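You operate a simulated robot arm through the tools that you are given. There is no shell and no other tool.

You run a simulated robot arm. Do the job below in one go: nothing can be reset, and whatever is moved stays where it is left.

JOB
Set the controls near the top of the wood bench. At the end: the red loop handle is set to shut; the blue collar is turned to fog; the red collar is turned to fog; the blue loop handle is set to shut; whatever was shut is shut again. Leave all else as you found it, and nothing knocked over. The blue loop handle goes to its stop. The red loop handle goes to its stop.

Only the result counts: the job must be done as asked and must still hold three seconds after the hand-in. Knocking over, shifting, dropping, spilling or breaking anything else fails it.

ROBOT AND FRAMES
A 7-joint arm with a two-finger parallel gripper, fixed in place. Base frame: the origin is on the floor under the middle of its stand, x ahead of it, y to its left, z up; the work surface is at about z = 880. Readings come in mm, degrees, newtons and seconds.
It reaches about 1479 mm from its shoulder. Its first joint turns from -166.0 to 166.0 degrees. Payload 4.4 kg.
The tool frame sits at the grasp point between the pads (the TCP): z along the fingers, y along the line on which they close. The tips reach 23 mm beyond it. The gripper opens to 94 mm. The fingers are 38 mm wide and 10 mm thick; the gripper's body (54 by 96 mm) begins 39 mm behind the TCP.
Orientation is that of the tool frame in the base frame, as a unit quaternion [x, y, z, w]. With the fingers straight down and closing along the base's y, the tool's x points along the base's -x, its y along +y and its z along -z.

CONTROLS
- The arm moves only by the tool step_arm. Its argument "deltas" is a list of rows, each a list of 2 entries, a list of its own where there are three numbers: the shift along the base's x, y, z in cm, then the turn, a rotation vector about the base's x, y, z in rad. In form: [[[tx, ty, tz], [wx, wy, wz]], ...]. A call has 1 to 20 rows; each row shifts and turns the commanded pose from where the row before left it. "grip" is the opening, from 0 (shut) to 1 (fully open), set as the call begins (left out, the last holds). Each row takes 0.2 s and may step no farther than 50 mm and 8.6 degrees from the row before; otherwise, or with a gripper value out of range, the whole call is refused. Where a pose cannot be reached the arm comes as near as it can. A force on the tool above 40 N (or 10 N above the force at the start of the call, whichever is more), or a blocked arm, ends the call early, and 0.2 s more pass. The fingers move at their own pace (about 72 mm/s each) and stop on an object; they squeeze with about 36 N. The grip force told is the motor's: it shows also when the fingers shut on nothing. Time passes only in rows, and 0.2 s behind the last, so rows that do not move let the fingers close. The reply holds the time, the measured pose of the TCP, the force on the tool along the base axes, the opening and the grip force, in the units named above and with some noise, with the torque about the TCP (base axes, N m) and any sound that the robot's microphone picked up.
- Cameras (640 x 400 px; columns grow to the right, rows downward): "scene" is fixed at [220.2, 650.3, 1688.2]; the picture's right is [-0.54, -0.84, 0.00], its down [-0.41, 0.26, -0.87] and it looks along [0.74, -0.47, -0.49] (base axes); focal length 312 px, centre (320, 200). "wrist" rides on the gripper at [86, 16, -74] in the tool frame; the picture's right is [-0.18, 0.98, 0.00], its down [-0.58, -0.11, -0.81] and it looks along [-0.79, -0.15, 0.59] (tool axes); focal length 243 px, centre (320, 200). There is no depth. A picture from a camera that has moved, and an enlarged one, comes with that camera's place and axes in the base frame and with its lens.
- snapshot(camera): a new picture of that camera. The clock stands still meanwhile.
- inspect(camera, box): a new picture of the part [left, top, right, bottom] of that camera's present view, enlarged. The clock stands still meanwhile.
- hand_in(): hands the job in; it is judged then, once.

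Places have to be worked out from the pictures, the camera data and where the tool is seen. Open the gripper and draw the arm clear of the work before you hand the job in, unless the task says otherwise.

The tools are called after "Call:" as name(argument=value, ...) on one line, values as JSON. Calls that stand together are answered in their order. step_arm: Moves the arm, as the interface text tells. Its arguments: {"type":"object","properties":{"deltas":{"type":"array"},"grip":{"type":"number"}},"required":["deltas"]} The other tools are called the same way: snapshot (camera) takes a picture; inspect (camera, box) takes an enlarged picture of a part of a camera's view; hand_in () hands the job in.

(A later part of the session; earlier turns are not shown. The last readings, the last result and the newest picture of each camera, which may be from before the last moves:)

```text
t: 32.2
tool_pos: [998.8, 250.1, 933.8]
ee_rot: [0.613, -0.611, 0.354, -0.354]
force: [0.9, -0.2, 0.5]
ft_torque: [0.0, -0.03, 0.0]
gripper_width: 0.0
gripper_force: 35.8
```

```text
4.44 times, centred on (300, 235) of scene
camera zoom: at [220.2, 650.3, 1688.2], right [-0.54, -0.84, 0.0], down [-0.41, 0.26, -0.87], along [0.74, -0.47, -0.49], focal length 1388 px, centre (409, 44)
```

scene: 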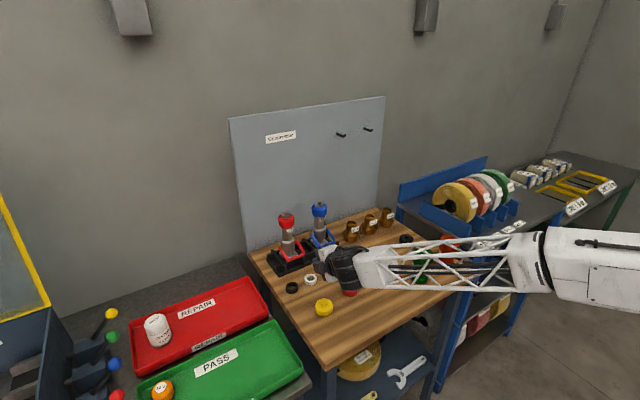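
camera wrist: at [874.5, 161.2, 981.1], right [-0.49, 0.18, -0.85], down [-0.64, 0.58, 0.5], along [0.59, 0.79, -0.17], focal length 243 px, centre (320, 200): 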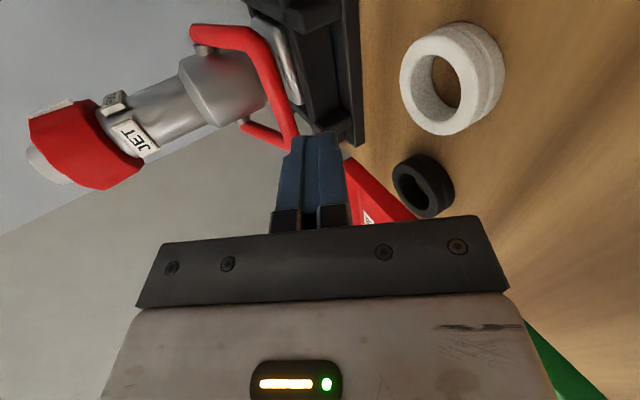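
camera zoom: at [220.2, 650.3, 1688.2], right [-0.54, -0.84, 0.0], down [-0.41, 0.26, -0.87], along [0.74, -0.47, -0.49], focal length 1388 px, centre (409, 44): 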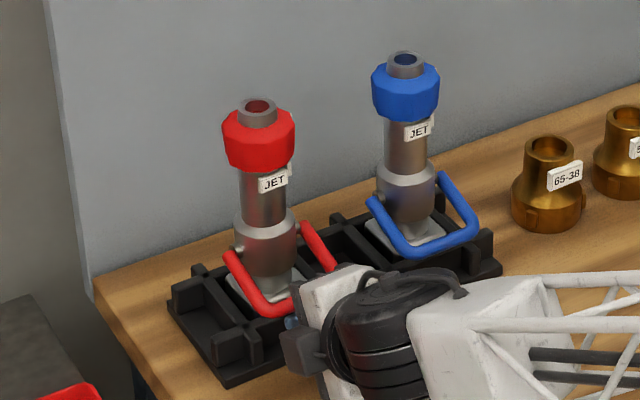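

The fingertips sit about 9 mm past the crossbar centre and about 8 mm below it. I'll lift slowly to make contact and watch the force.

Call:
step_arm(deltas=[[[0.2, 0, 0.4], [0, 0, 0]], [[0.2, 0, 0.4], [0, 0, 0]], [[0.1, 0, 0.4], [0, 0, 0]], [[0, 0, 0.3], [0, 0, 0]], [[0, 0, 0], [0, 0, 0]]], grip=0)

Call:
inspect(camera="wrist", box=[170, 0, 490, 200])

Call:
inspect(camera="scene", box=[250, 190, 350, 280])

```text
t: 33.4
tool_pos: [1003.4, 249.5, 949.4]
ee_rot: [0.614, -0.611, 0.354, -0.353]
force: [-0.8, 0.4, -0.9]
ft_torque: [-0.03, 0.02, -0.01]
gripper_width: 0.1
gripper_force: 35.9
```

```text
2.00 times, centred on (330, 100) of wrist
camera zoom: at [930.8, 160.2, 972.6], right [-0.49, 0.18, -0.85], down [-0.64, 0.58, 0.5], along [0.59, 0.79, -0.17], focal length 485 px, centre (300, 400)
```

zoom: 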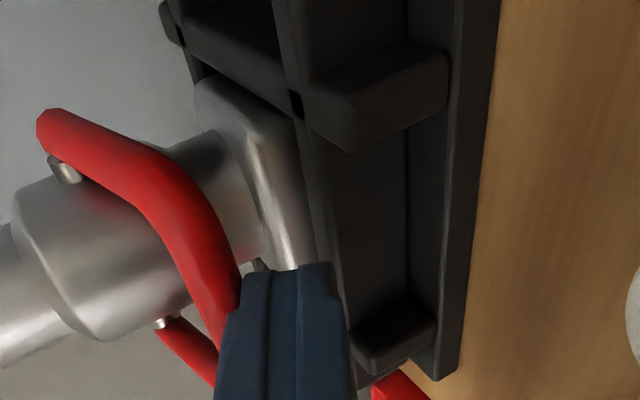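

```text
4.44 times, centred on (300, 235) of scene
camera zoom: at [220.2, 650.3, 1688.2], right [-0.54, -0.84, 0.0], down [-0.41, 0.26, -0.87], along [0.74, -0.47, -0.49], focal length 1388 px, centre (409, 44)
```

zoom: 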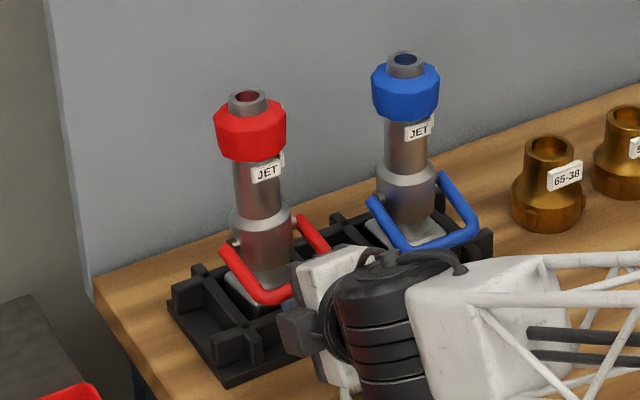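

The nozzle slid back a few mm and tipped slightly instead of the loop turning, so pushing from below alone is not safe. I'll lower the fingers and back off along the approach so it can settle, then check its state.

Call:
step_arm(deltas=[[[0, 0, -0.3], [0, 0, 0]], [[-0.1, 0, -0.4], [0, 0, 0]], [[-0.2, 0, -0.4], [0, 0, 0]], [[-0.2, 0, -0.4], [0, 0, 0]], [[0, 0, 0], [0, 0, 0]]], grip=0)

Call:
inspect(camera="wrist", box=[170, 0, 490, 200])

Call:
inspect(camera="scene", box=[250, 190, 350, 280])

```text
t: 34.6
tool_pos: [998.4, 248.7, 934.7]
ee_rot: [0.613, -0.612, 0.354, -0.353]
force: [0.5, 0.0, 0.3]
ft_torque: [-0.02, -0.02, 0.02]
gripper_width: 0.0
gripper_force: 35.7
```

```text
2.00 times, centred on (330, 100) of wrist
camera zoom: at [926.3, 160.5, 957.6], right [-0.49, 0.18, -0.85], down [-0.64, 0.58, 0.5], along [0.59, 0.79, -0.17], focal length 485 px, centre (300, 400)
```

zoom: 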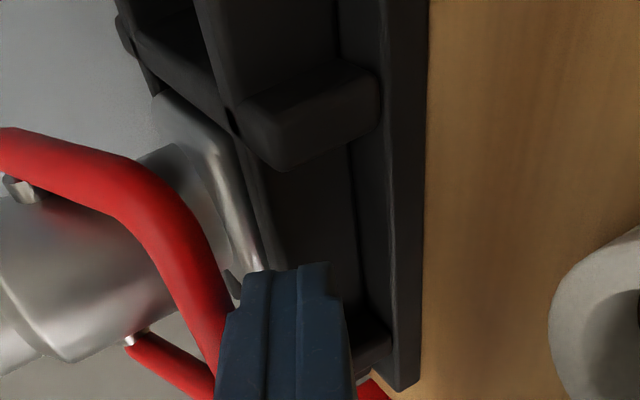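

```text
4.44 times, centred on (300, 235) of scene
camera zoom: at [220.2, 650.3, 1688.2], right [-0.54, -0.84, 0.0], down [-0.41, 0.26, -0.87], along [0.74, -0.47, -0.49], focal length 1388 px, centre (409, 44)
```

zoom: 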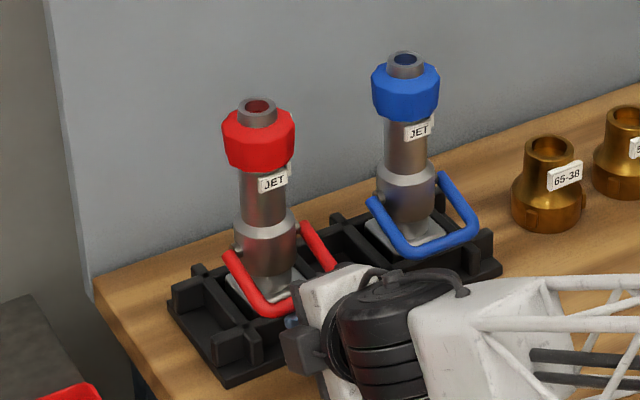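

The nozzle settled back exactly where it was, so it stands loose and needs to be held while its loop turns. The better way is to grip one loop arm between the jaws and swing it about the pivot, so the gripper itself holds the pivot. I'll retreat and set up in front of the blue nozzle's -y arm with a flatter pitch of 75°.

Call:
step_arm(deltas=[[[-2.6, 0, 1.5], [0, 0, 0]], [[-2.6, 0, 1.5], [0, 0, 0]], [[-2.6, 0, 1.5], [0, 0, 0]], [[-2, 0, 3], [0, 0, 0]], [[0, -4.7, 0], [0, 0, 0]], [[0, -4.7, 0], [0, -0.131, 0]], [[0, -4.7, 0], [0, -0.131, 0]], [[0, -4.7, 0], [0, 0, 0]], [[0, 0, 0], [0, 0, 0]]], grip=0.45)

Call:
snapshot(camera="wrist")

Call:
snapshot(camera="scene")

```text
t: 36.6
tool_pos: [898.6, 62.1, 1009.1]
ee_rot: [0.561, -0.561, 0.43, -0.43]
force: [0.6, 0.3, -1.2]
ft_torque: [0.02, -0.03, 0.0]
gripper_width: 42.3
gripper_force: 0.3
```

```text
taken
camera wrist: at [823.2, -26.6, 1012.1], right [-0.25, 0.18, -0.95], down [-0.75, 0.58, 0.31], along [0.61, 0.79, -0.01], focal length 243 px, centre (320, 200)
```

wrist: 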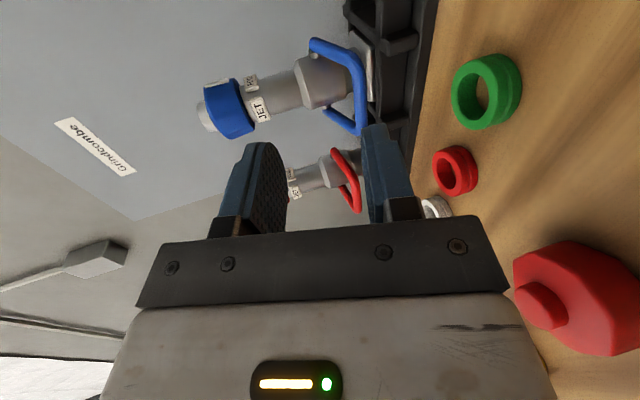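

```text
taken
```

scene: 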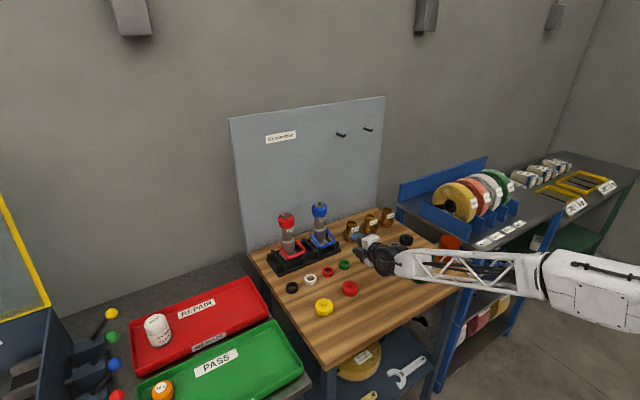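

I'm clear of everything, with the forces near zero. Next I move to the pre-approach point in front of the blue -y arm.

Call:
step_arm(deltas=[[[2.0, -0.1, -1.3], [0, 0, 0]], [[2.0, -0.1, -1.3], [0, 0, 0]], [[2.0, 0, -1.2], [0, 0, 0]], [[0, 0, 0], [0, 0, 0]]], grip=0.45)

Call:
snapshot(camera="wrist")

Call:
inspect(camera="wrist", box=[200, 0, 460, 200])

```text
t: 37.6
tool_pos: [959.6, 61.5, 971.2]
ee_rot: [0.561, -0.561, 0.432, -0.43]
force: [0.0, -0.2, -0.6]
ft_torque: [-0.02, 0.01, -0.02]
gripper_width: 42.5
gripper_force: 0.0
```

```text
taken
camera wrist: at [885.2, -27.8, 974.6], right [-0.25, 0.18, -0.95], down [-0.75, 0.58, 0.31], along [0.61, 0.79, -0.01], focal length 243 px, centre (320, 200)
```

wrist: 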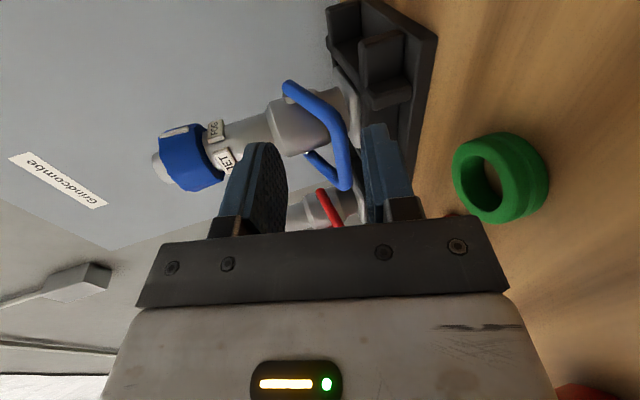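

```text
2.00 times, centred on (330, 100) of wrist
camera zoom: at [885.2, -27.8, 974.6], right [-0.25, 0.18, -0.95], down [-0.75, 0.58, 0.31], along [0.61, 0.79, -0.01], focal length 485 px, centre (300, 400)
```

zoom: 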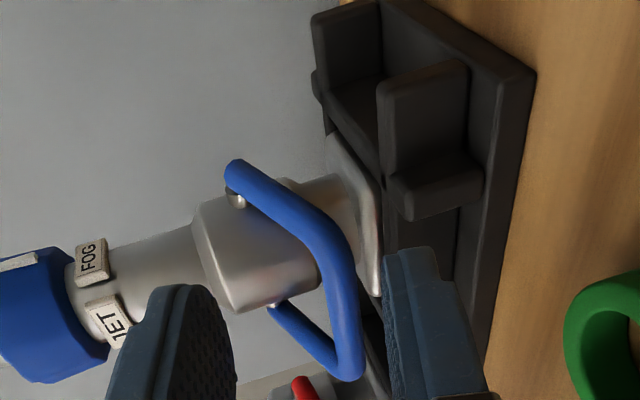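

This view shows the profile well: the blue crossbar centre is near (1024, 108, 945), the pivot near (1078, 972), and rack ribs sit under both arms, so a low jaw there would hit them. Gripping the crossbar at its middle is clear of the ribs. I'll line up there at 60° pitch with the jaws part open.

Call:
step_arm(deltas=[[[0.2, 1.6, 0.3], [0, 0.131, 0]], [[0.4, 1.6, 0.2], [0, 0.131, 0]], [[0.4, 1.5, 0], [0, 0, 0]], [[0, 0, 0], [0, 0, 0]]], grip=0.4)

Call:
inspect(camera="wrist", box=[200, 0, 460, 200])

Call:
inspect(camera="scene", box=[250, 190, 410, 320])

```text
t: 38.6
tool_pos: [971.3, 107.2, 976.2]
ee_rot: [0.613, -0.611, 0.354, -0.353]
force: [0.5, 0.2, 0.2]
ft_torque: [0.0, -0.01, 0.0]
gripper_width: 37.7
gripper_force: 0.0
```

```text
2.00 times, centred on (330, 100) of wrist
camera zoom: at [899.0, 19.3, 999.4], right [-0.49, 0.18, -0.85], down [-0.64, 0.58, 0.5], along [0.59, 0.79, -0.17], focal length 485 px, centre (300, 400)
```

zoom: 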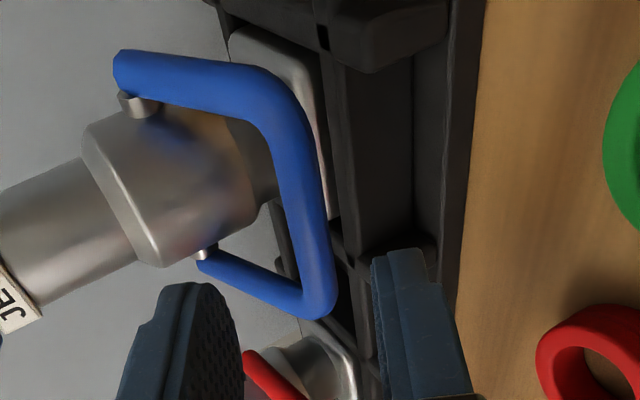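

```text
3.08 times, centred on (330, 255) of scene
camera zoom: at [220.2, 650.3, 1688.2], right [-0.54, -0.84, 0.0], down [-0.41, 0.26, -0.87], along [0.74, -0.47, -0.49], focal length 961 px, centre (289, 31)
```

zoom: 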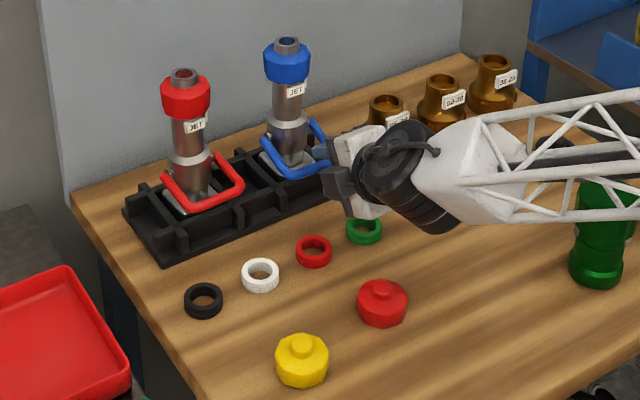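

The crossbar lies on the jaw midline about 61 mm ahead of the TCP. I'll advance about 49 mm along the finger direction so the bar sits between the fingertips.

Call:
step_arm(deltas=[[[1.06, 0, -0.61], [0, 0, 0]], [[1.06, 0, -0.61], [0, 0, 0]], [[1.06, 0, -0.61], [0, 0, 0]], [[1.06, 0, -0.61], [0, 0, 0]], [[0, 0, 0], [0, 0, 0]]], grip=0.4)

Call:
inspect(camera="wrist", box=[150, 0, 470, 220])

Call:
inspect(camera="scene", box=[260, 190, 360, 280])

```text
t: 39.8
tool_pos: [1012.5, 105.5, 952.2]
ee_rot: [0.613, -0.611, 0.355, -0.353]
force: [-0.1, 0.5, 0.4]
ft_torque: [-0.03, 0.01, 0.01]
gripper_width: 37.6
gripper_force: 0.0
```

```text
1.82 times, centred on (310, 110) of wrist
camera zoom: at [940.7, 18.2, 976.1], right [-0.49, 0.18, -0.85], down [-0.64, 0.58, 0.5], along [0.59, 0.79, -0.17], focal length 441 px, centre (338, 364)
```

zoom: 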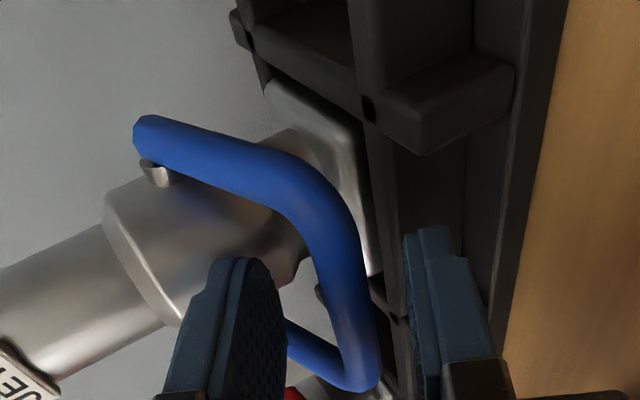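

```text
4.44 times, centred on (310, 235) of scene
camera zoom: at [220.2, 650.3, 1688.2], right [-0.54, -0.84, 0.0], down [-0.41, 0.26, -0.87], along [0.74, -0.47, -0.49], focal length 1388 px, centre (364, 44)
```

zoom: 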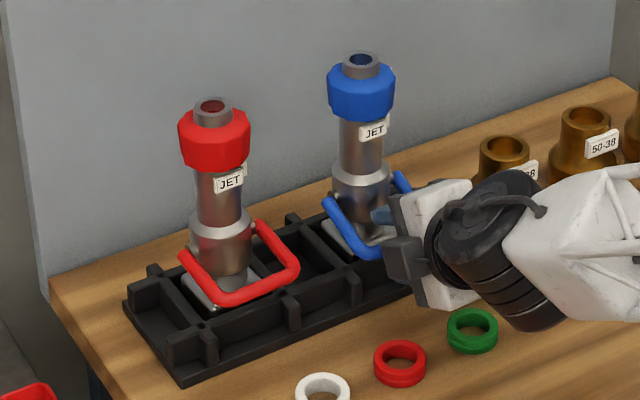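

The jaws straddle the crossbar, with the bar about 2 mm toward the lower jaw. I'll correct that, close on the bar and read the forces.

Call:
step_arm(deltas=[[[-0.08, 0, -0.14], [0, 0, 0]], [[0, 0, 0], [0, 0, 0]], [[0, 0, 0], [0, 0, 0]], [[0, 0, 0], [0, 0, 0]]], grip=0)

Call:
inspect(camera="wrist", box=[150, 0, 470, 220])

Call:
inspect(camera="scene", box=[260, 190, 360, 280])

```text
t: 40.8
tool_pos: [1012.3, 105.7, 951.7]
ee_rot: [0.613, -0.611, 0.354, -0.353]
force: [-0.5, 1.6, -0.3]
ft_torque: [0.02, 0.15, 0.15]
gripper_width: 11.3
gripper_force: 36.3
```

```text
1.82 times, centred on (310, 110) of wrist
camera zoom: at [940.0, 17.8, 974.9], right [-0.49, 0.18, -0.85], down [-0.64, 0.58, 0.5], along [0.59, 0.79, -0.17], focal length 441 px, centre (338, 364)
```

zoom: 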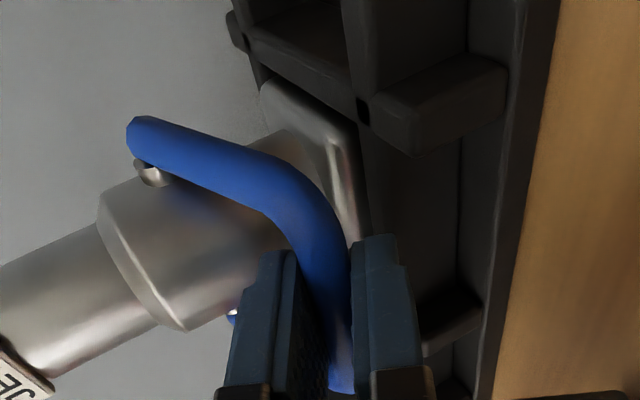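

```text
4.44 times, centred on (310, 235) of scene
camera zoom: at [220.2, 650.3, 1688.2], right [-0.54, -0.84, 0.0], down [-0.41, 0.26, -0.87], along [0.74, -0.47, -0.49], focal length 1388 px, centre (364, 44)
```

zoom: 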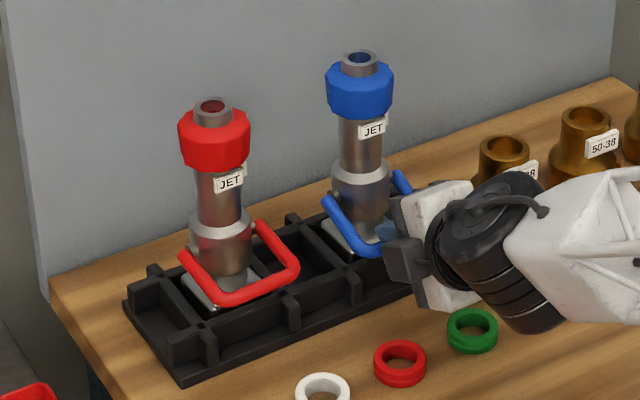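

The crossbar is held at 11.3 mm. I'll swing it about 5° around the pivot, turning the tool with it and biasing slightly toward -x so the nozzle base bears on its front stop. Then I check what moved.

Call:
step_arm(deltas=[[[-0.18, 0, 0.29], [0, 0.0436, 0]], [[-0.18, 0, 0.29], [0, 0.0436, 0]], [[0, 0, 0], [0, 0, 0]]], grip=0)

Call:
inspect(camera="wrist", box=[150, 0, 470, 220])

Call:
inspect(camera="scene", box=[260, 190, 360, 280])

```text
t: 41.6
tool_pos: [1009.2, 106.6, 958.5]
ee_rot: [0.628, -0.627, 0.326, -0.325]
force: [3.5, 0.0, 2.2]
ft_torque: [-0.2, -0.12, 0.02]
gripper_width: 11.4
gripper_force: 36.0
```

```text
1.82 times, centred on (310, 110) of wrist
camera zoom: at [939.2, 17.3, 987.5], right [-0.56, 0.18, -0.81], down [-0.6, 0.58, 0.55], along [0.57, 0.79, -0.22], focal length 441 px, centre (338, 364)
```

zoom: 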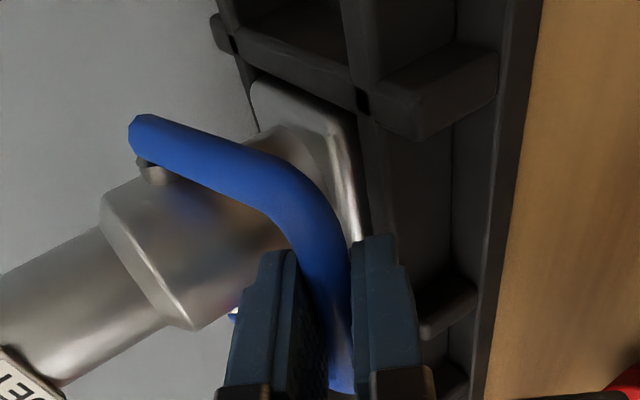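

```text
4.44 times, centred on (310, 235) of scene
camera zoom: at [220.2, 650.3, 1688.2], right [-0.54, -0.84, 0.0], down [-0.41, 0.26, -0.87], along [0.74, -0.47, -0.49], focal length 1388 px, centre (364, 44)
```

zoom: 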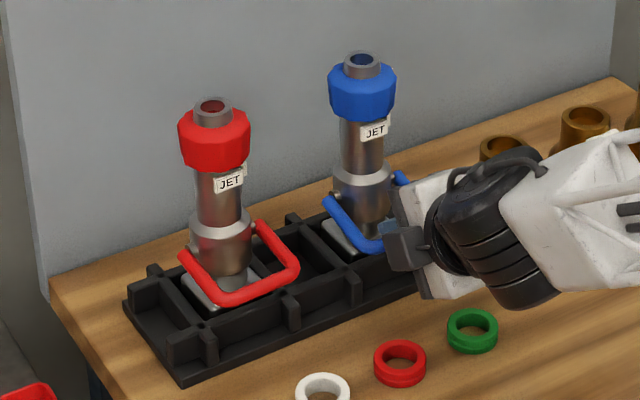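

The nozzle stayed upright and the loop turned. The tool feels only about 3.5 N in +x and 2 N in z. I'll continue along the arc by another 8–9°.

Call:
step_arm(deltas=[[[-0.08, 0, 0.36], [0, 0.049, 0]], [[-0.07, 0, 0.36], [0, 0.049, 0]], [[-0.05, 0, 0.36], [0, 0.049, 0]], [[0, 0, 0], [0, 0, 0]]], grip=0)

Call:
inspect(camera="wrist", box=[150, 0, 470, 220])

Call:
inspect(camera="scene", box=[260, 190, 360, 280])

```text
t: 42.6
tool_pos: [1006.5, 106.0, 967.0]
ee_rot: [0.65, -0.649, 0.28, -0.28]
force: [-2.4, -0.9, 1.1]
ft_torque: [0.19, -0.18, 0.04]
gripper_width: 11.9
gripper_force: 35.8
```

```text
1.82 times, centred on (310, 110) of wrist
camera zoom: at [941.4, 18.0, 1006.9], right [-0.68, 0.18, -0.71], down [-0.51, 0.58, 0.63], along [0.53, 0.79, -0.3], focal length 441 px, centre (338, 364)
```

zoom: 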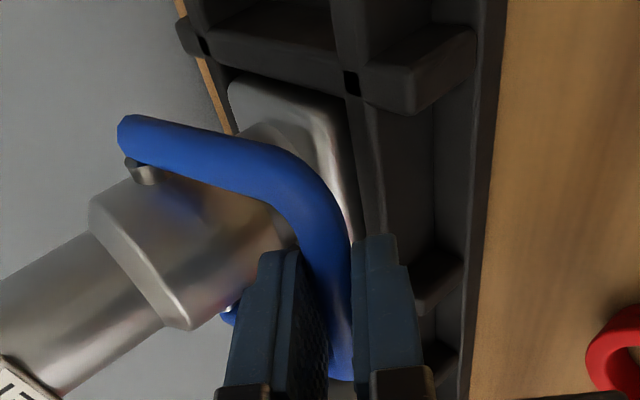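

```text
4.44 times, centred on (310, 235) of scene
camera zoom: at [220.2, 650.3, 1688.2], right [-0.54, -0.84, 0.0], down [-0.41, 0.26, -0.87], along [0.74, -0.47, -0.49], focal length 1388 px, centre (364, 44)
```

zoom: 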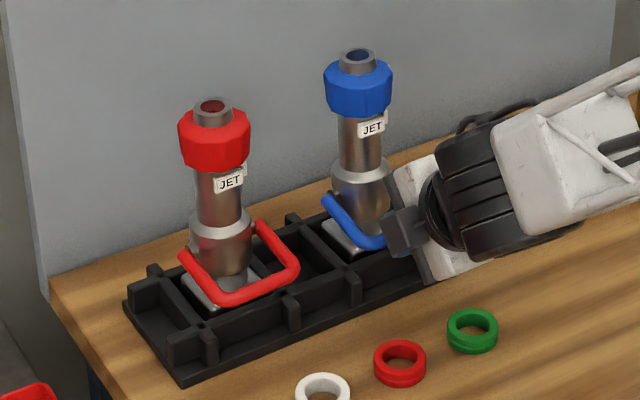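

The nozzle tipped back a degree or two and the x force changed sign, so my path is a little too far in +x. I'll pull 4 mm toward -x to set the nozzle upright again and check.

Call:
step_arm(deltas=[[[-0.2, 0, 0], [0, 0, 0]], [[-0.2, 0, 0], [0, 0, 0]], [[0, 0, 0], [0, 0, 0]]], grip=0)

Call:
inspect(camera="wrist", box=[150, 0, 470, 220])

Call:
inspect(camera="scene", box=[260, 190, 360, 280])

```text
t: 43.4
tool_pos: [1003.4, 105.1, 967.9]
ee_rot: [0.65, -0.649, 0.28, -0.279]
force: [-1.8, -2.2, -0.8]
ft_torque: [-0.01, 0.05, -0.12]
gripper_width: 11.3
gripper_force: 35.7
```

```text
1.82 times, centred on (310, 110) of wrist
camera zoom: at [938.3, 18.1, 1006.9], right [-0.68, 0.18, -0.71], down [-0.51, 0.58, 0.63], along [0.53, 0.79, -0.3], focal length 441 px, centre (338, 364)
```

zoom: 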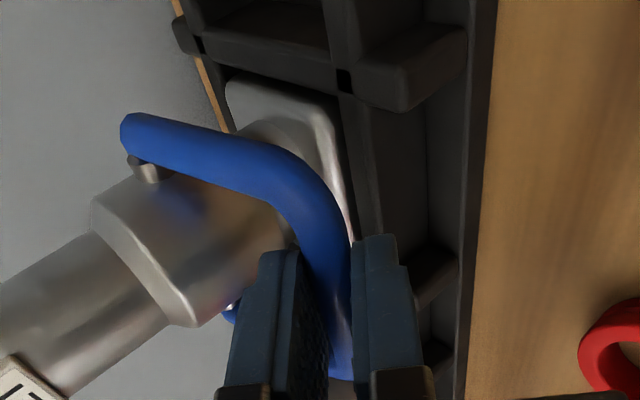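

```text
4.44 times, centred on (310, 235) of scene
camera zoom: at [220.2, 650.3, 1688.2], right [-0.54, -0.84, 0.0], down [-0.41, 0.26, -0.87], along [0.74, -0.47, -0.49], focal length 1388 px, centre (364, 44)
```

zoom: 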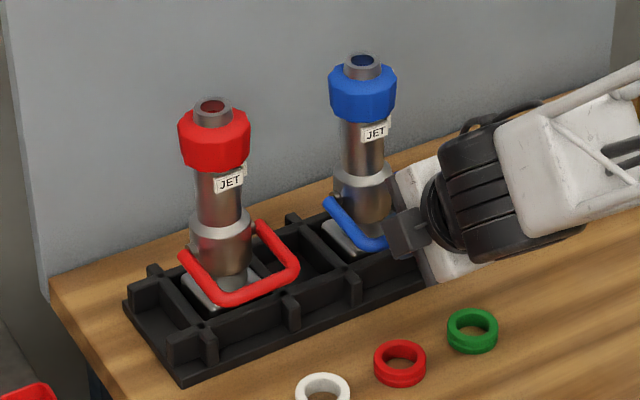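

The nozzle is upright again and the loop has turned about 13° relative to it. I'll continue up the arc in small steps, keeping a slight -x bias.

Call:
step_arm(deltas=[[[-0.06, 0, 0.345], [0, 0.049, 0]], [[-0.05, 0, 0.345], [0, 0.049, 0]], [[-0.05, 0, 0.345], [0, 0.049, 0]], [[0, 0, 0], [0, 0, 0]]], grip=0)

Call:
inspect(camera="wrist", box=[150, 0, 470, 220])

Call:
inspect(camera="scene", box=[260, 190, 360, 280])

```text
t: 44.4
tool_pos: [1005.2, 102.6, 978.6]
ee_rot: [-0.659, 0.664, -0.255, 0.243]
force: [-0.9, 20.0, 0.6]
ft_torque: [0.91, -0.01, 0.78]
gripper_width: 11.7
gripper_force: 36.1
out of reach, approached as far as the arm can: row 2, 3
```

```text
1.82 times, centred on (310, 110) of wrist
camera zoom: at [944.7, 16.5, 1024.7], right [-0.74, 0.18, -0.65], down [-0.44, 0.6, 0.67], along [0.51, 0.78, -0.36], focal length 441 px, centre (338, 364)
```

zoom: 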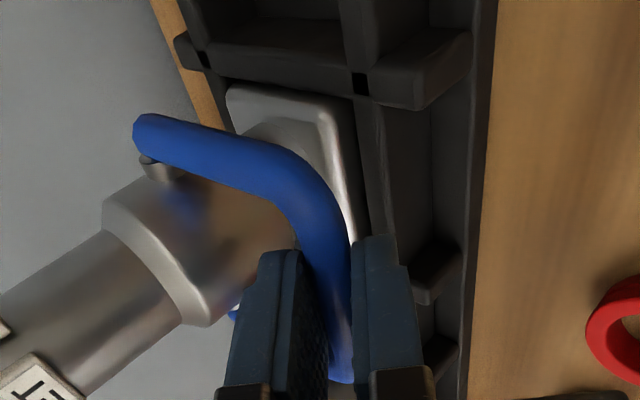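

```text
4.44 times, centred on (310, 235) of scene
camera zoom: at [220.2, 650.3, 1688.2], right [-0.54, -0.84, 0.0], down [-0.41, 0.26, -0.87], along [0.74, -0.47, -0.49], focal length 1388 px, centre (364, 44)
```

zoom: 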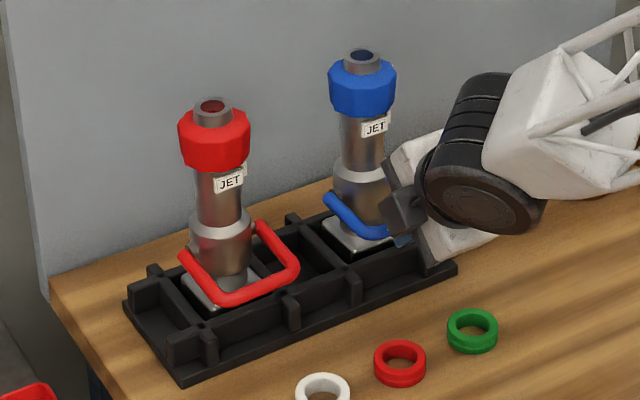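

The arm hit a reach or joint limit in this pose, with a side load of 20 N on the tool. The nozzle is still standing and the loop is near θ = -5°. I'll open the jaws to take off the load before changing the approach.

Call:
step_arm(deltas=[[[0, 0, 0], [0, 0, 0]], [[0, 0, 0], [0, 0, 0]]], grip=0.35)

Call:
inspect(camera="wrist", box=[150, 0, 470, 220])

Call:
inspect(camera="scene", box=[260, 190, 360, 280])

```text
t: 45.0
tool_pos: [1007.0, 101.7, 976.7]
ee_rot: [-0.659, 0.665, -0.254, 0.243]
force: [0.3, 0.9, 0.7]
ft_torque: [0.01, 0.02, 0.0]
gripper_width: 33.2
gripper_force: 0.0
```

```text
1.82 times, centred on (310, 110) of wrist
camera zoom: at [944.6, 15.5, 1024.5], right [-0.74, 0.18, -0.65], down [-0.44, 0.6, 0.67], along [0.51, 0.78, -0.36], focal length 441 px, centre (338, 364)
```

zoom: 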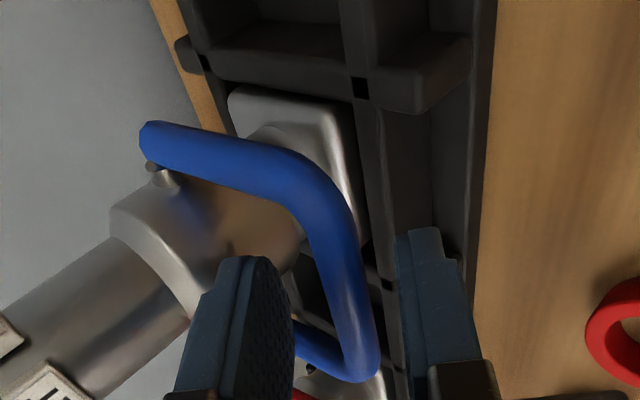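

```text
4.44 times, centred on (310, 235) of scene
camera zoom: at [220.2, 650.3, 1688.2], right [-0.54, -0.84, 0.0], down [-0.41, 0.26, -0.87], along [0.74, -0.47, -0.49], focal length 1388 px, centre (364, 44)
```

zoom: 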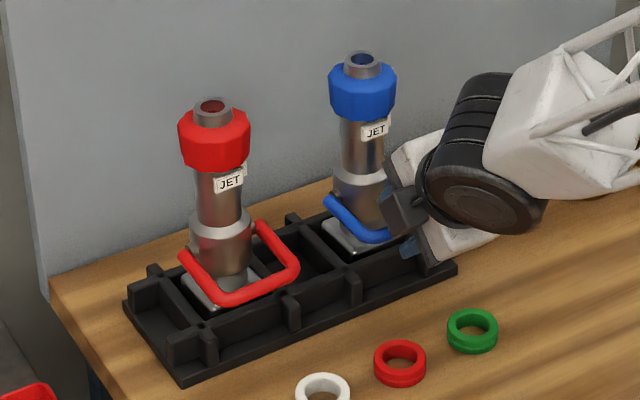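

The loop holds where I left it and the nozzle is fine, so this method works. I'll back out along the finger direction while pitching the tool back to about 60–75°, away from the joint limit, and then regrip.

Call:
step_arm(deltas=[[[-1.7, 0, 1.8], [0, -0.12, 0]], [[-1.7, 0, 1.6], [0, -0.13, 0]], [[-1.7, 0, 0], [0, -0.13, 0]], [[0, 0, 0], [0, -0.13, 0]], [[0, 0, 0], [0, -0.13, 0]], [[0, 0, 0], [0, 0, 0]]], grip=0.4)

Call:
inspect(camera="wrist", box=[150, 0, 470, 200])

Call:
inspect(camera="scene", box=[250, 190, 410, 320])

```text
t: 46.4
tool_pos: [978.7, 97.0, 994.3]
ee_rot: [-0.577, 0.601, -0.41, 0.372]
force: [-0.7, 0.0, 0.1]
ft_torque: [-0.03, 0.0, -0.01]
gripper_width: 37.6
gripper_force: 0.0
out of reach, approached as far as the arm can: row 1, 2, 3
```

```text
2.00 times, centred on (310, 100) of wrist
camera zoom: at [900.2, 13.1, 1010.9], right [-0.37, 0.18, -0.91], down [-0.67, 0.63, 0.4], along [0.65, 0.75, -0.11], focal length 485 px, centre (340, 400)
```

zoom: 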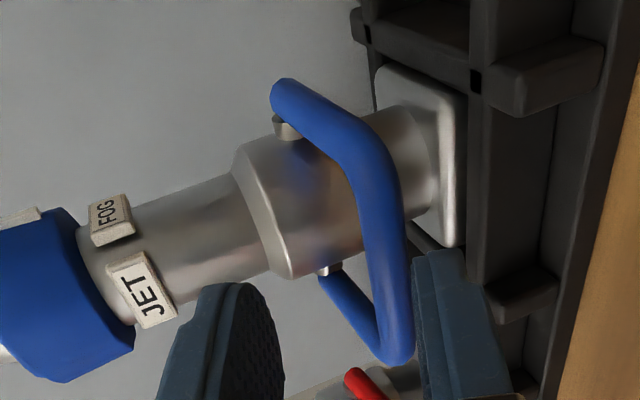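

```text
3.08 times, centred on (330, 255) of scene
camera zoom: at [220.2, 650.3, 1688.2], right [-0.54, -0.84, 0.0], down [-0.41, 0.26, -0.87], along [0.74, -0.47, -0.49], focal length 961 px, centre (289, 31)
```

zoom: 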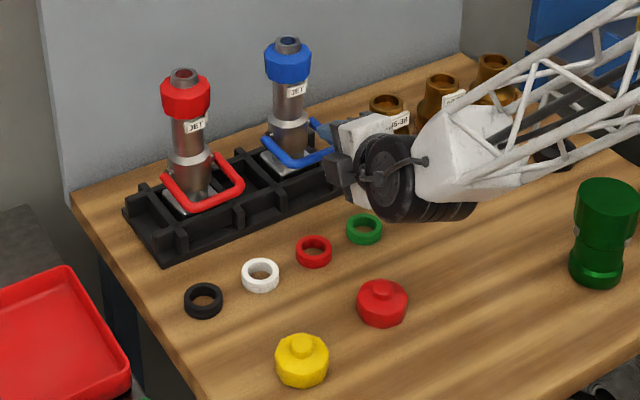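

The pose drifted a few degrees in yaw while the arm was limited: the fingers point about 3.6° toward -y. I'll correct that and re-centre on the crossbar at y about 107, with the pitch near 70°, then look again.

Call:
step_arm(deltas=[[[0, 0.5, 0], [0.013, -0.025, 0.035]], [[0, 0.5, 0], [0.013, -0.025, 0.034]], [[0, 0, 0], [0, 0, 0]]], grip=0.4)

Call:
inspect(camera="wrist", box=[150, 0, 470, 200])

```text
t: 47.2
tool_pos: [984.8, 103.6, 1002.3]
ee_rot: [-0.581, 0.584, -0.404, 0.397]
force: [1.1, -0.3, -0.5]
ft_torque: [-0.02, 0.01, 0.03]
gripper_width: 37.5
gripper_force: 0.0
out of reach, approached as far as the arm can: row 2
```

```text
2.00 times, centred on (310, 100) of wrist
camera zoom: at [908.7, 16.7, 1014.9], right [-0.35, 0.18, -0.92], down [-0.71, 0.59, 0.39], along [0.61, 0.79, -0.08], focal length 485 px, centre (340, 400)
```

zoom: 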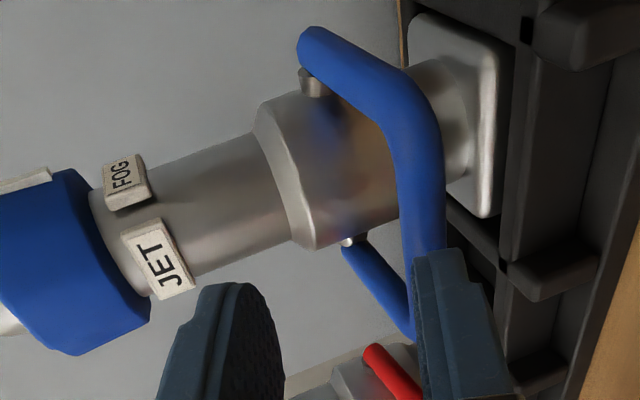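

The arm is still near a limit in this wrist posture. I'll back well away, straighten the tool and turn it over to the opposite yaw (camera on the +y side), which should give a different wrist posture.

Call:
step_arm(deltas=[[[-4, 0, 1.0], [0, 0, 0]], [[-4, 0, 2.0], [0, 0.1, 0]], [[-3, 0, 2.0], [0, 0.14, 0]], [[0, 0, 2.0], [0, 0.14, 0]], [[0, 0, 2.0], [0, 0.14, 0]], [[0, 0, 1.0], [0, 0.14, 0]], [[0, 0, 0], [0, 0.14, 0]], [[0, 0, 0], [0, 0.14, 0]], [[0, 0, 0], [0, 0.14, 0]], [[0, 0, 0], [0, 0, 0]]], grip=0.4)

Call:
snapshot(camera="scene")

```text
t: 49.4
tool_pos: [881.2, 93.2, 1090.4]
ee_rot: [-0.693, 0.699, -0.141, 0.105]
force: [0.5, -0.9, 0.4]
ft_torque: [0.03, 0.03, -0.01]
gripper_width: 37.5
gripper_force: 0.1
out of reach, approached as far as the arm can: row 5, 6
```

```text
taken
```

scene: 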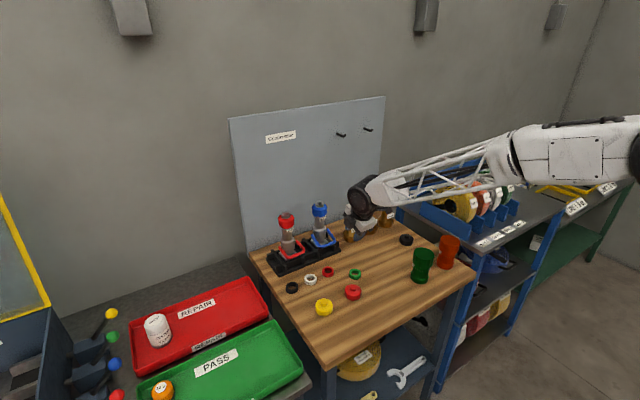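

The arm is clear, but in the scene the green ring and red knob look slightly displaced. I need to check that closely before doing anything else.

Call:
inspect(camera="scene", box=[250, 190, 410, 320])

Call:
snapshot(camera="wrist")

```text
3.08 times, centred on (330, 255) of scene
camera zoom: at [220.2, 650.3, 1688.2], right [-0.54, -0.84, 0.0], down [-0.41, 0.26, -0.87], along [0.74, -0.47, -0.49], focal length 961 px, centre (289, 31)
```

zoom: 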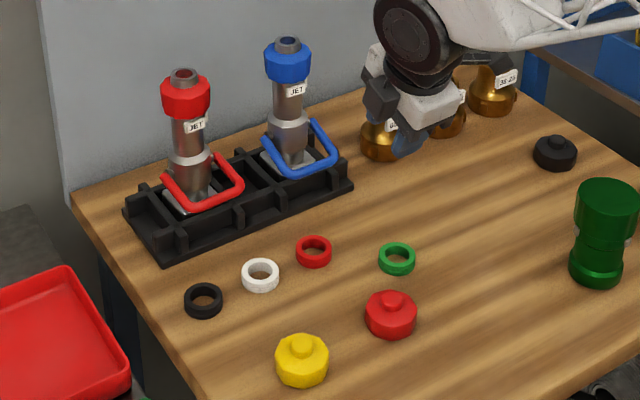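

```text
taken
camera wrist: at [839.3, 9.3, 1158.3], right [-0.92, 0.18, -0.34], down [-0.16, 0.62, 0.77], along [0.36, 0.76, -0.54], focal length 243 px, centre (320, 200)
```

wrist: 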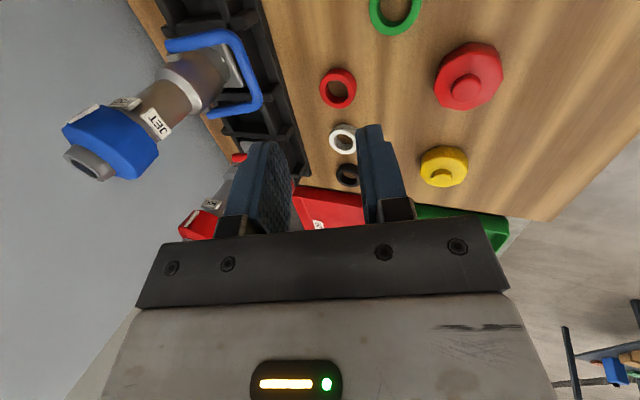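

The green ring was dragged about 62 mm toward -x, from (953, 73) to (891, 71), and the red knob about 17 mm, from (836, 136) to (819, 136), when the arm was forced near its limit. I must put both back. First I'll rise and bring the tool to a clean vertical pose.

Call:
step_arm(deltas=[[[0, 0, 3], [0, 0, 0]], [[0, 0, 3], [0.018, 0.117, 0]], [[0, 0, 2], [0.018, 0.117, 0]], [[0, 0, 0], [0.017, 0.115, 0]], [[0, 0, 0], [0, 0, 0]]], grip=0.7)

Call:
snapshot(camera="scene")

```text
t: 50.6
tool_pos: [881.8, 93.6, 1169.7]
ee_rot: [-0.704, 0.71, -0.001, 0.0]
force: [0.5, 0.0, -0.3]
ft_torque: [-0.02, 0.03, 0.01]
gripper_width: 65.9
gripper_force: 0.1
```

```text
taken
```

scene: 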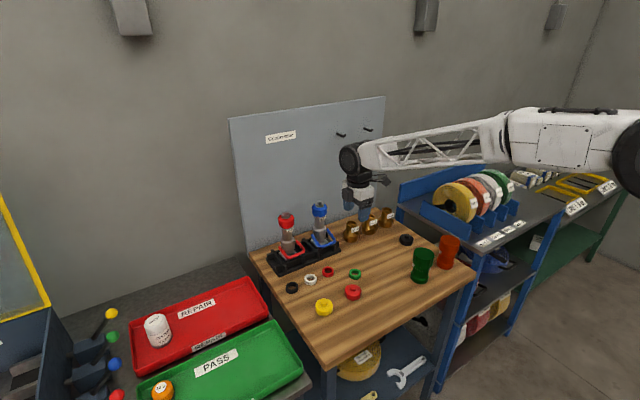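

The pose is clean and vertical again. I'll turn the yaw back to 0 above the green ring and descend part way for an exact fix.

Call:
step_arm(deltas=[[[0.4, -1.1, 0], [0, 0, -0.1428]], [[0.4, -1.1, 0], [0, 0, -0.1428]], [[0, 0, 0], [0, 0, -0.1428]], [[0, 0, 0], [0, 0, -0.1428]], [[0, 0, 0], [0, 0, -0.1428]], [[0, 0, 0], [0, 0, -0.1428]], [[0, 0, 0], [0, 0, -0.1428]], [[0, 0, 0], [0, 0, -0.1428]], [[0, 0, 0], [0, 0, -0.1428]], [[0, 0, -2], [0, 0, -0.1428]], [[0, 0, -3], [0, 0, -0.1428]], [[0, 0, -4], [0, 0, 0]], [[0, 0, -4], [0, 0, 0]], [[0, 0, 0], [0, 0, 0]]], grip=0.7)

Call:
snapshot(camera="wrist")

Call:
inspect(camera="scene", box=[250, 190, 410, 320])

```text
t: 53.6
tool_pos: [890.3, 72.5, 1039.9]
ee_rot: [0.005, 1.0, 0.0, 0.0]
force: [0.4, -0.4, 0.1]
ft_torque: [-0.01, 0.06, 0.0]
gripper_width: 65.9
gripper_force: 0.1
```

```text
taken
camera wrist: at [804.4, 87.4, 1114.7], right [0.19, 0.98, 0.0], down [0.58, -0.11, 0.81], along [0.79, -0.16, -0.59], focal length 243 px, centre (320, 200)
```

wrist: 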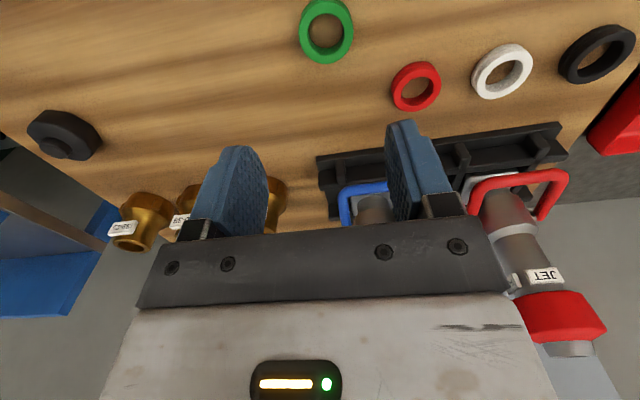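

```text
3.08 times, centred on (330, 255) of scene
camera zoom: at [220.2, 650.3, 1688.2], right [-0.54, -0.84, 0.0], down [-0.41, 0.26, -0.87], along [0.74, -0.47, -0.49], focal length 961 px, centre (289, 31)
```

zoom: 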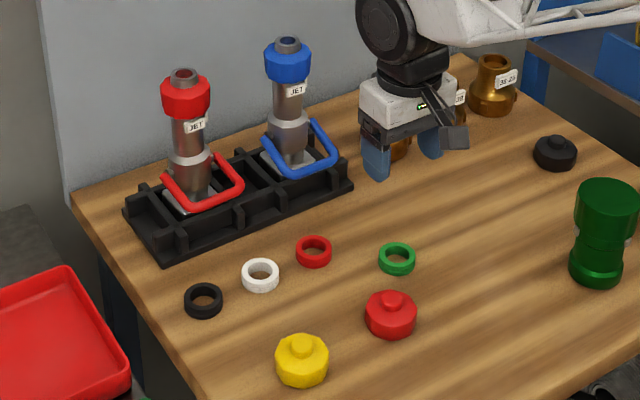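

The wrist camera puts the green ring at about (882, 75). I'll centre over it and descend further for a better look.

Call:
step_arm(deltas=[[[-0.35, 0.12, -3], [0, 0, 0]], [[-0.35, 0.13, -3], [0, 0, 0]], [[0, 0, -2], [0, 0, 0]], [[0, 0, 0], [0, 0, 0]]], grip=0.7)

Call:
snapshot(camera="wrist")

Call:
inspect(camera="scene", box=[260, 190, 360, 280])

```text
t: 54.6
tool_pos: [884.0, 73.2, 958.2]
ee_rot: [0.004, 1.0, 0.0, -0.001]
force: [0.4, 0.1, -0.2]
ft_torque: [-0.01, -0.01, -0.03]
gripper_width: 65.5
gripper_force: 0.1
```

```text
taken
camera wrist: at [798.6, 88.2, 1033.4], right [0.19, 0.98, 0.0], down [0.58, -0.11, 0.81], along [0.79, -0.16, -0.59], focal length 243 px, centre (320, 200)
```

wrist: 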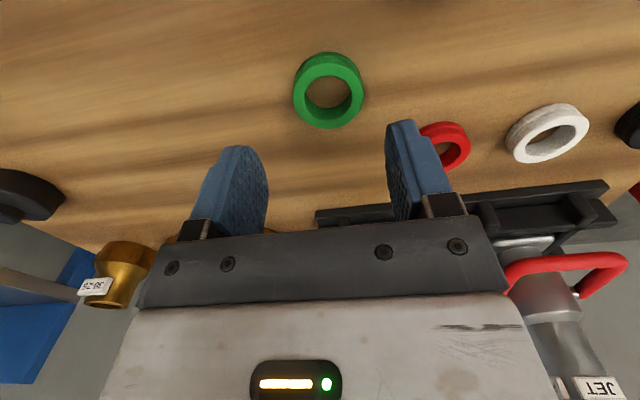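

```text
4.44 times, centred on (310, 235) of scene
camera zoom: at [220.2, 650.3, 1688.2], right [-0.54, -0.84, 0.0], down [-0.41, 0.26, -0.87], along [0.74, -0.47, -0.49], focal length 1388 px, centre (364, 44)
```

zoom: 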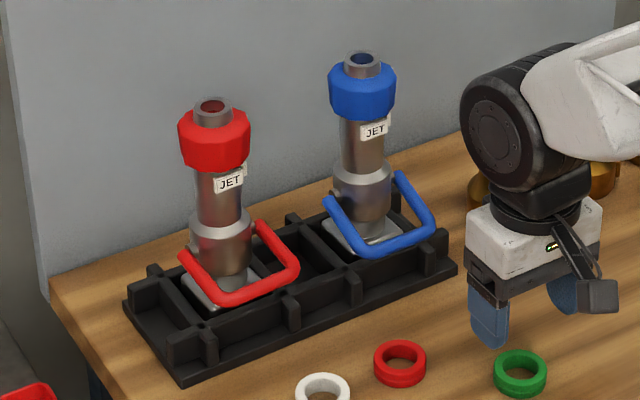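

The ring centre is at about (880, 76). I'll shift slightly and lower the fingertips around it to just above the bench.

Call:
step_arm(deltas=[[[-0.3, 0.25, -2], [0, 0, 0]], [[0, 0, -1.5], [0, 0, 0]], [[0, 0, -0.8], [0, 0, 0]], [[0, 0, -0.4], [0, 0, 0]], [[0, 0, 0], [0, 0, 0]]], grip=0.7)

Call:
snapshot(camera="wrist")

Call:
inspect(camera="scene", box=[310, 220, 410, 310])

```text
t: 55.8
tool_pos: [879.1, 75.9, 913.9]
ee_rot: [0.005, 1.0, 0.001, -0.002]
force: [0.2, 0.1, -0.5]
ft_torque: [0.0, 0.0, 0.02]
gripper_width: 65.6
gripper_force: 0.1
```

```text
taken
camera wrist: at [793.9, 91.3, 987.6], right [0.19, 0.98, 0.0], down [0.58, -0.11, 0.81], along [0.79, -0.16, -0.59], focal length 243 px, centre (320, 200)
```

wrist: 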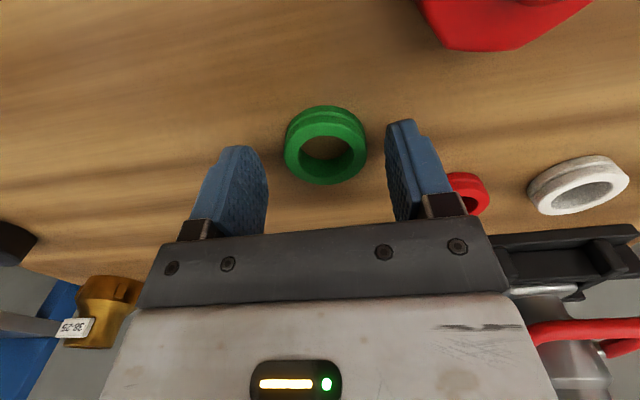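

```text
4.44 times, centred on (360, 265) of scene
camera zoom: at [220.2, 650.3, 1688.2], right [-0.54, -0.84, 0.0], down [-0.41, 0.26, -0.87], along [0.74, -0.47, -0.49], focal length 1388 px, centre (142, -89)
```

zoom: 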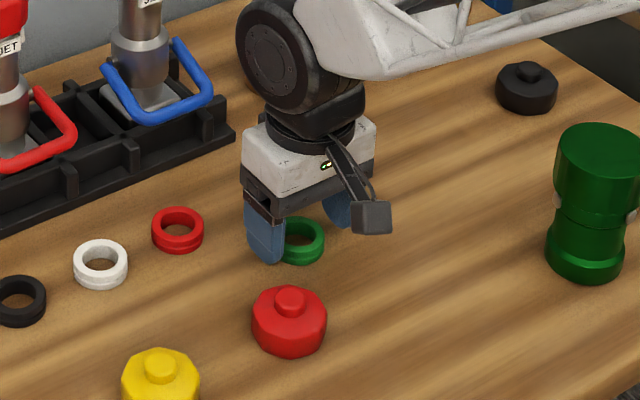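

The ring is centred between the fingers. I'll go down another 5 mm and close gently on it.

Call:
step_arm(deltas=[[[0, 0.1, -0.3], [0, 0, 0]], [[0, 0, -0.2], [0, 0, 0]], [[0, 0, 0], [0, 0, 0]]], grip=0.7)

Call:
step_arm(deltas=[[[0, 0, 0], [0, 0, 0]], [[0, 0, 0], [0, 0, 0]], [[0, 0, 0], [0, 0, 0]]], grip=0)

Call:
inspect(camera="wrist", box=[220, 80, 440, 240])

```text
t: 56.6
tool_pos: [879.1, 77.1, 908.0]
ee_rot: [0.004, 1.0, 0.0, -0.001]
force: [0.0, 0.7, -0.1]
ft_torque: [0.01, 0.01, 0.01]
gripper_width: 65.7
gripper_force: 0.0
```

```text
t: 57.4
tool_pos: [879.1, 77.2, 908.0]
ee_rot: [0.004, 1.0, 0.001, -0.002]
force: [0.0, -0.1, 0.7]
ft_torque: [0.04, -0.04, -0.01]
gripper_width: 40.3
gripper_force: 36.2
```

```text
2.50 times, centred on (330, 160) of wrist
camera zoom: at [793.8, 92.4, 982.5], right [0.19, 0.98, 0.0], down [0.58, -0.11, 0.81], along [0.79, -0.16, -0.59], focal length 606 px, centre (295, 300)
```

zoom: 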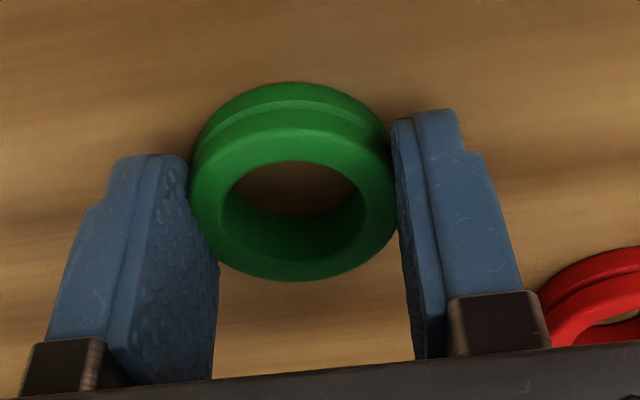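

The ring is held at 40 mm. I'll lift it a few mm, carry it +62 mm in x and set it down, then compare with the original image.

Call:
step_arm(deltas=[[[0, 0, 0.5], [0, 0, 0]], [[2.1, 0.05, 0], [0, 0, 0]], [[2.1, 0.05, 0], [0, 0, 0]], [[2.0, 0.05, 0], [0, 0, 0]], [[0, 0, 0], [0, 0, 0]], [[0, 0, -0.45], [0, 0, 0]], [[0, 0, 0], [0, 0, 0]]], grip=0)

Call:
inspect(camera="scene", box=[250, 190, 350, 280])

Call:
inspect(camera="scene", box=[250, 190, 410, 320])

```text
t: 59.0
tool_pos: [941.0, 78.1, 908.6]
ee_rot: [0.004, 1.0, 0.0, 0.0]
force: [-0.4, -0.3, -1.2]
ft_torque: [-0.02, 0.02, 0.01]
gripper_width: 40.4
gripper_force: 36.2
```

```text
4.44 times, centred on (300, 235) of scene
camera zoom: at [220.2, 650.3, 1688.2], right [-0.54, -0.84, 0.0], down [-0.41, 0.26, -0.87], along [0.74, -0.47, -0.49], focal length 1388 px, centre (409, 44)
```

zoom: 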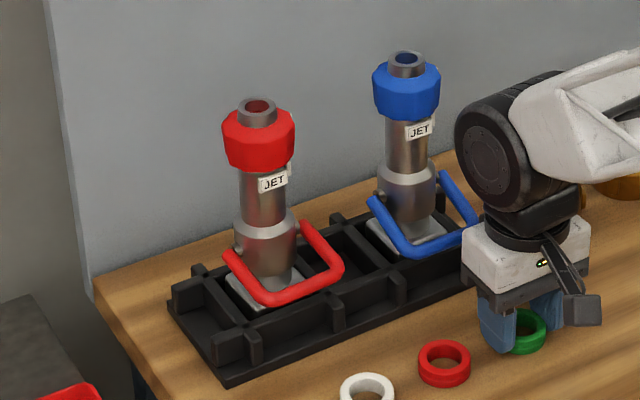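

```text
3.08 times, centred on (330, 255) of scene
camera zoom: at [220.2, 650.3, 1688.2], right [-0.54, -0.84, 0.0], down [-0.41, 0.26, -0.87], along [0.74, -0.47, -0.49], focal length 961 px, centre (289, 31)
```

zoom: 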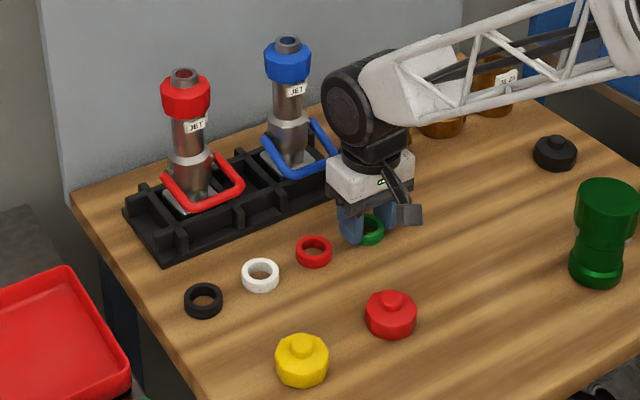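

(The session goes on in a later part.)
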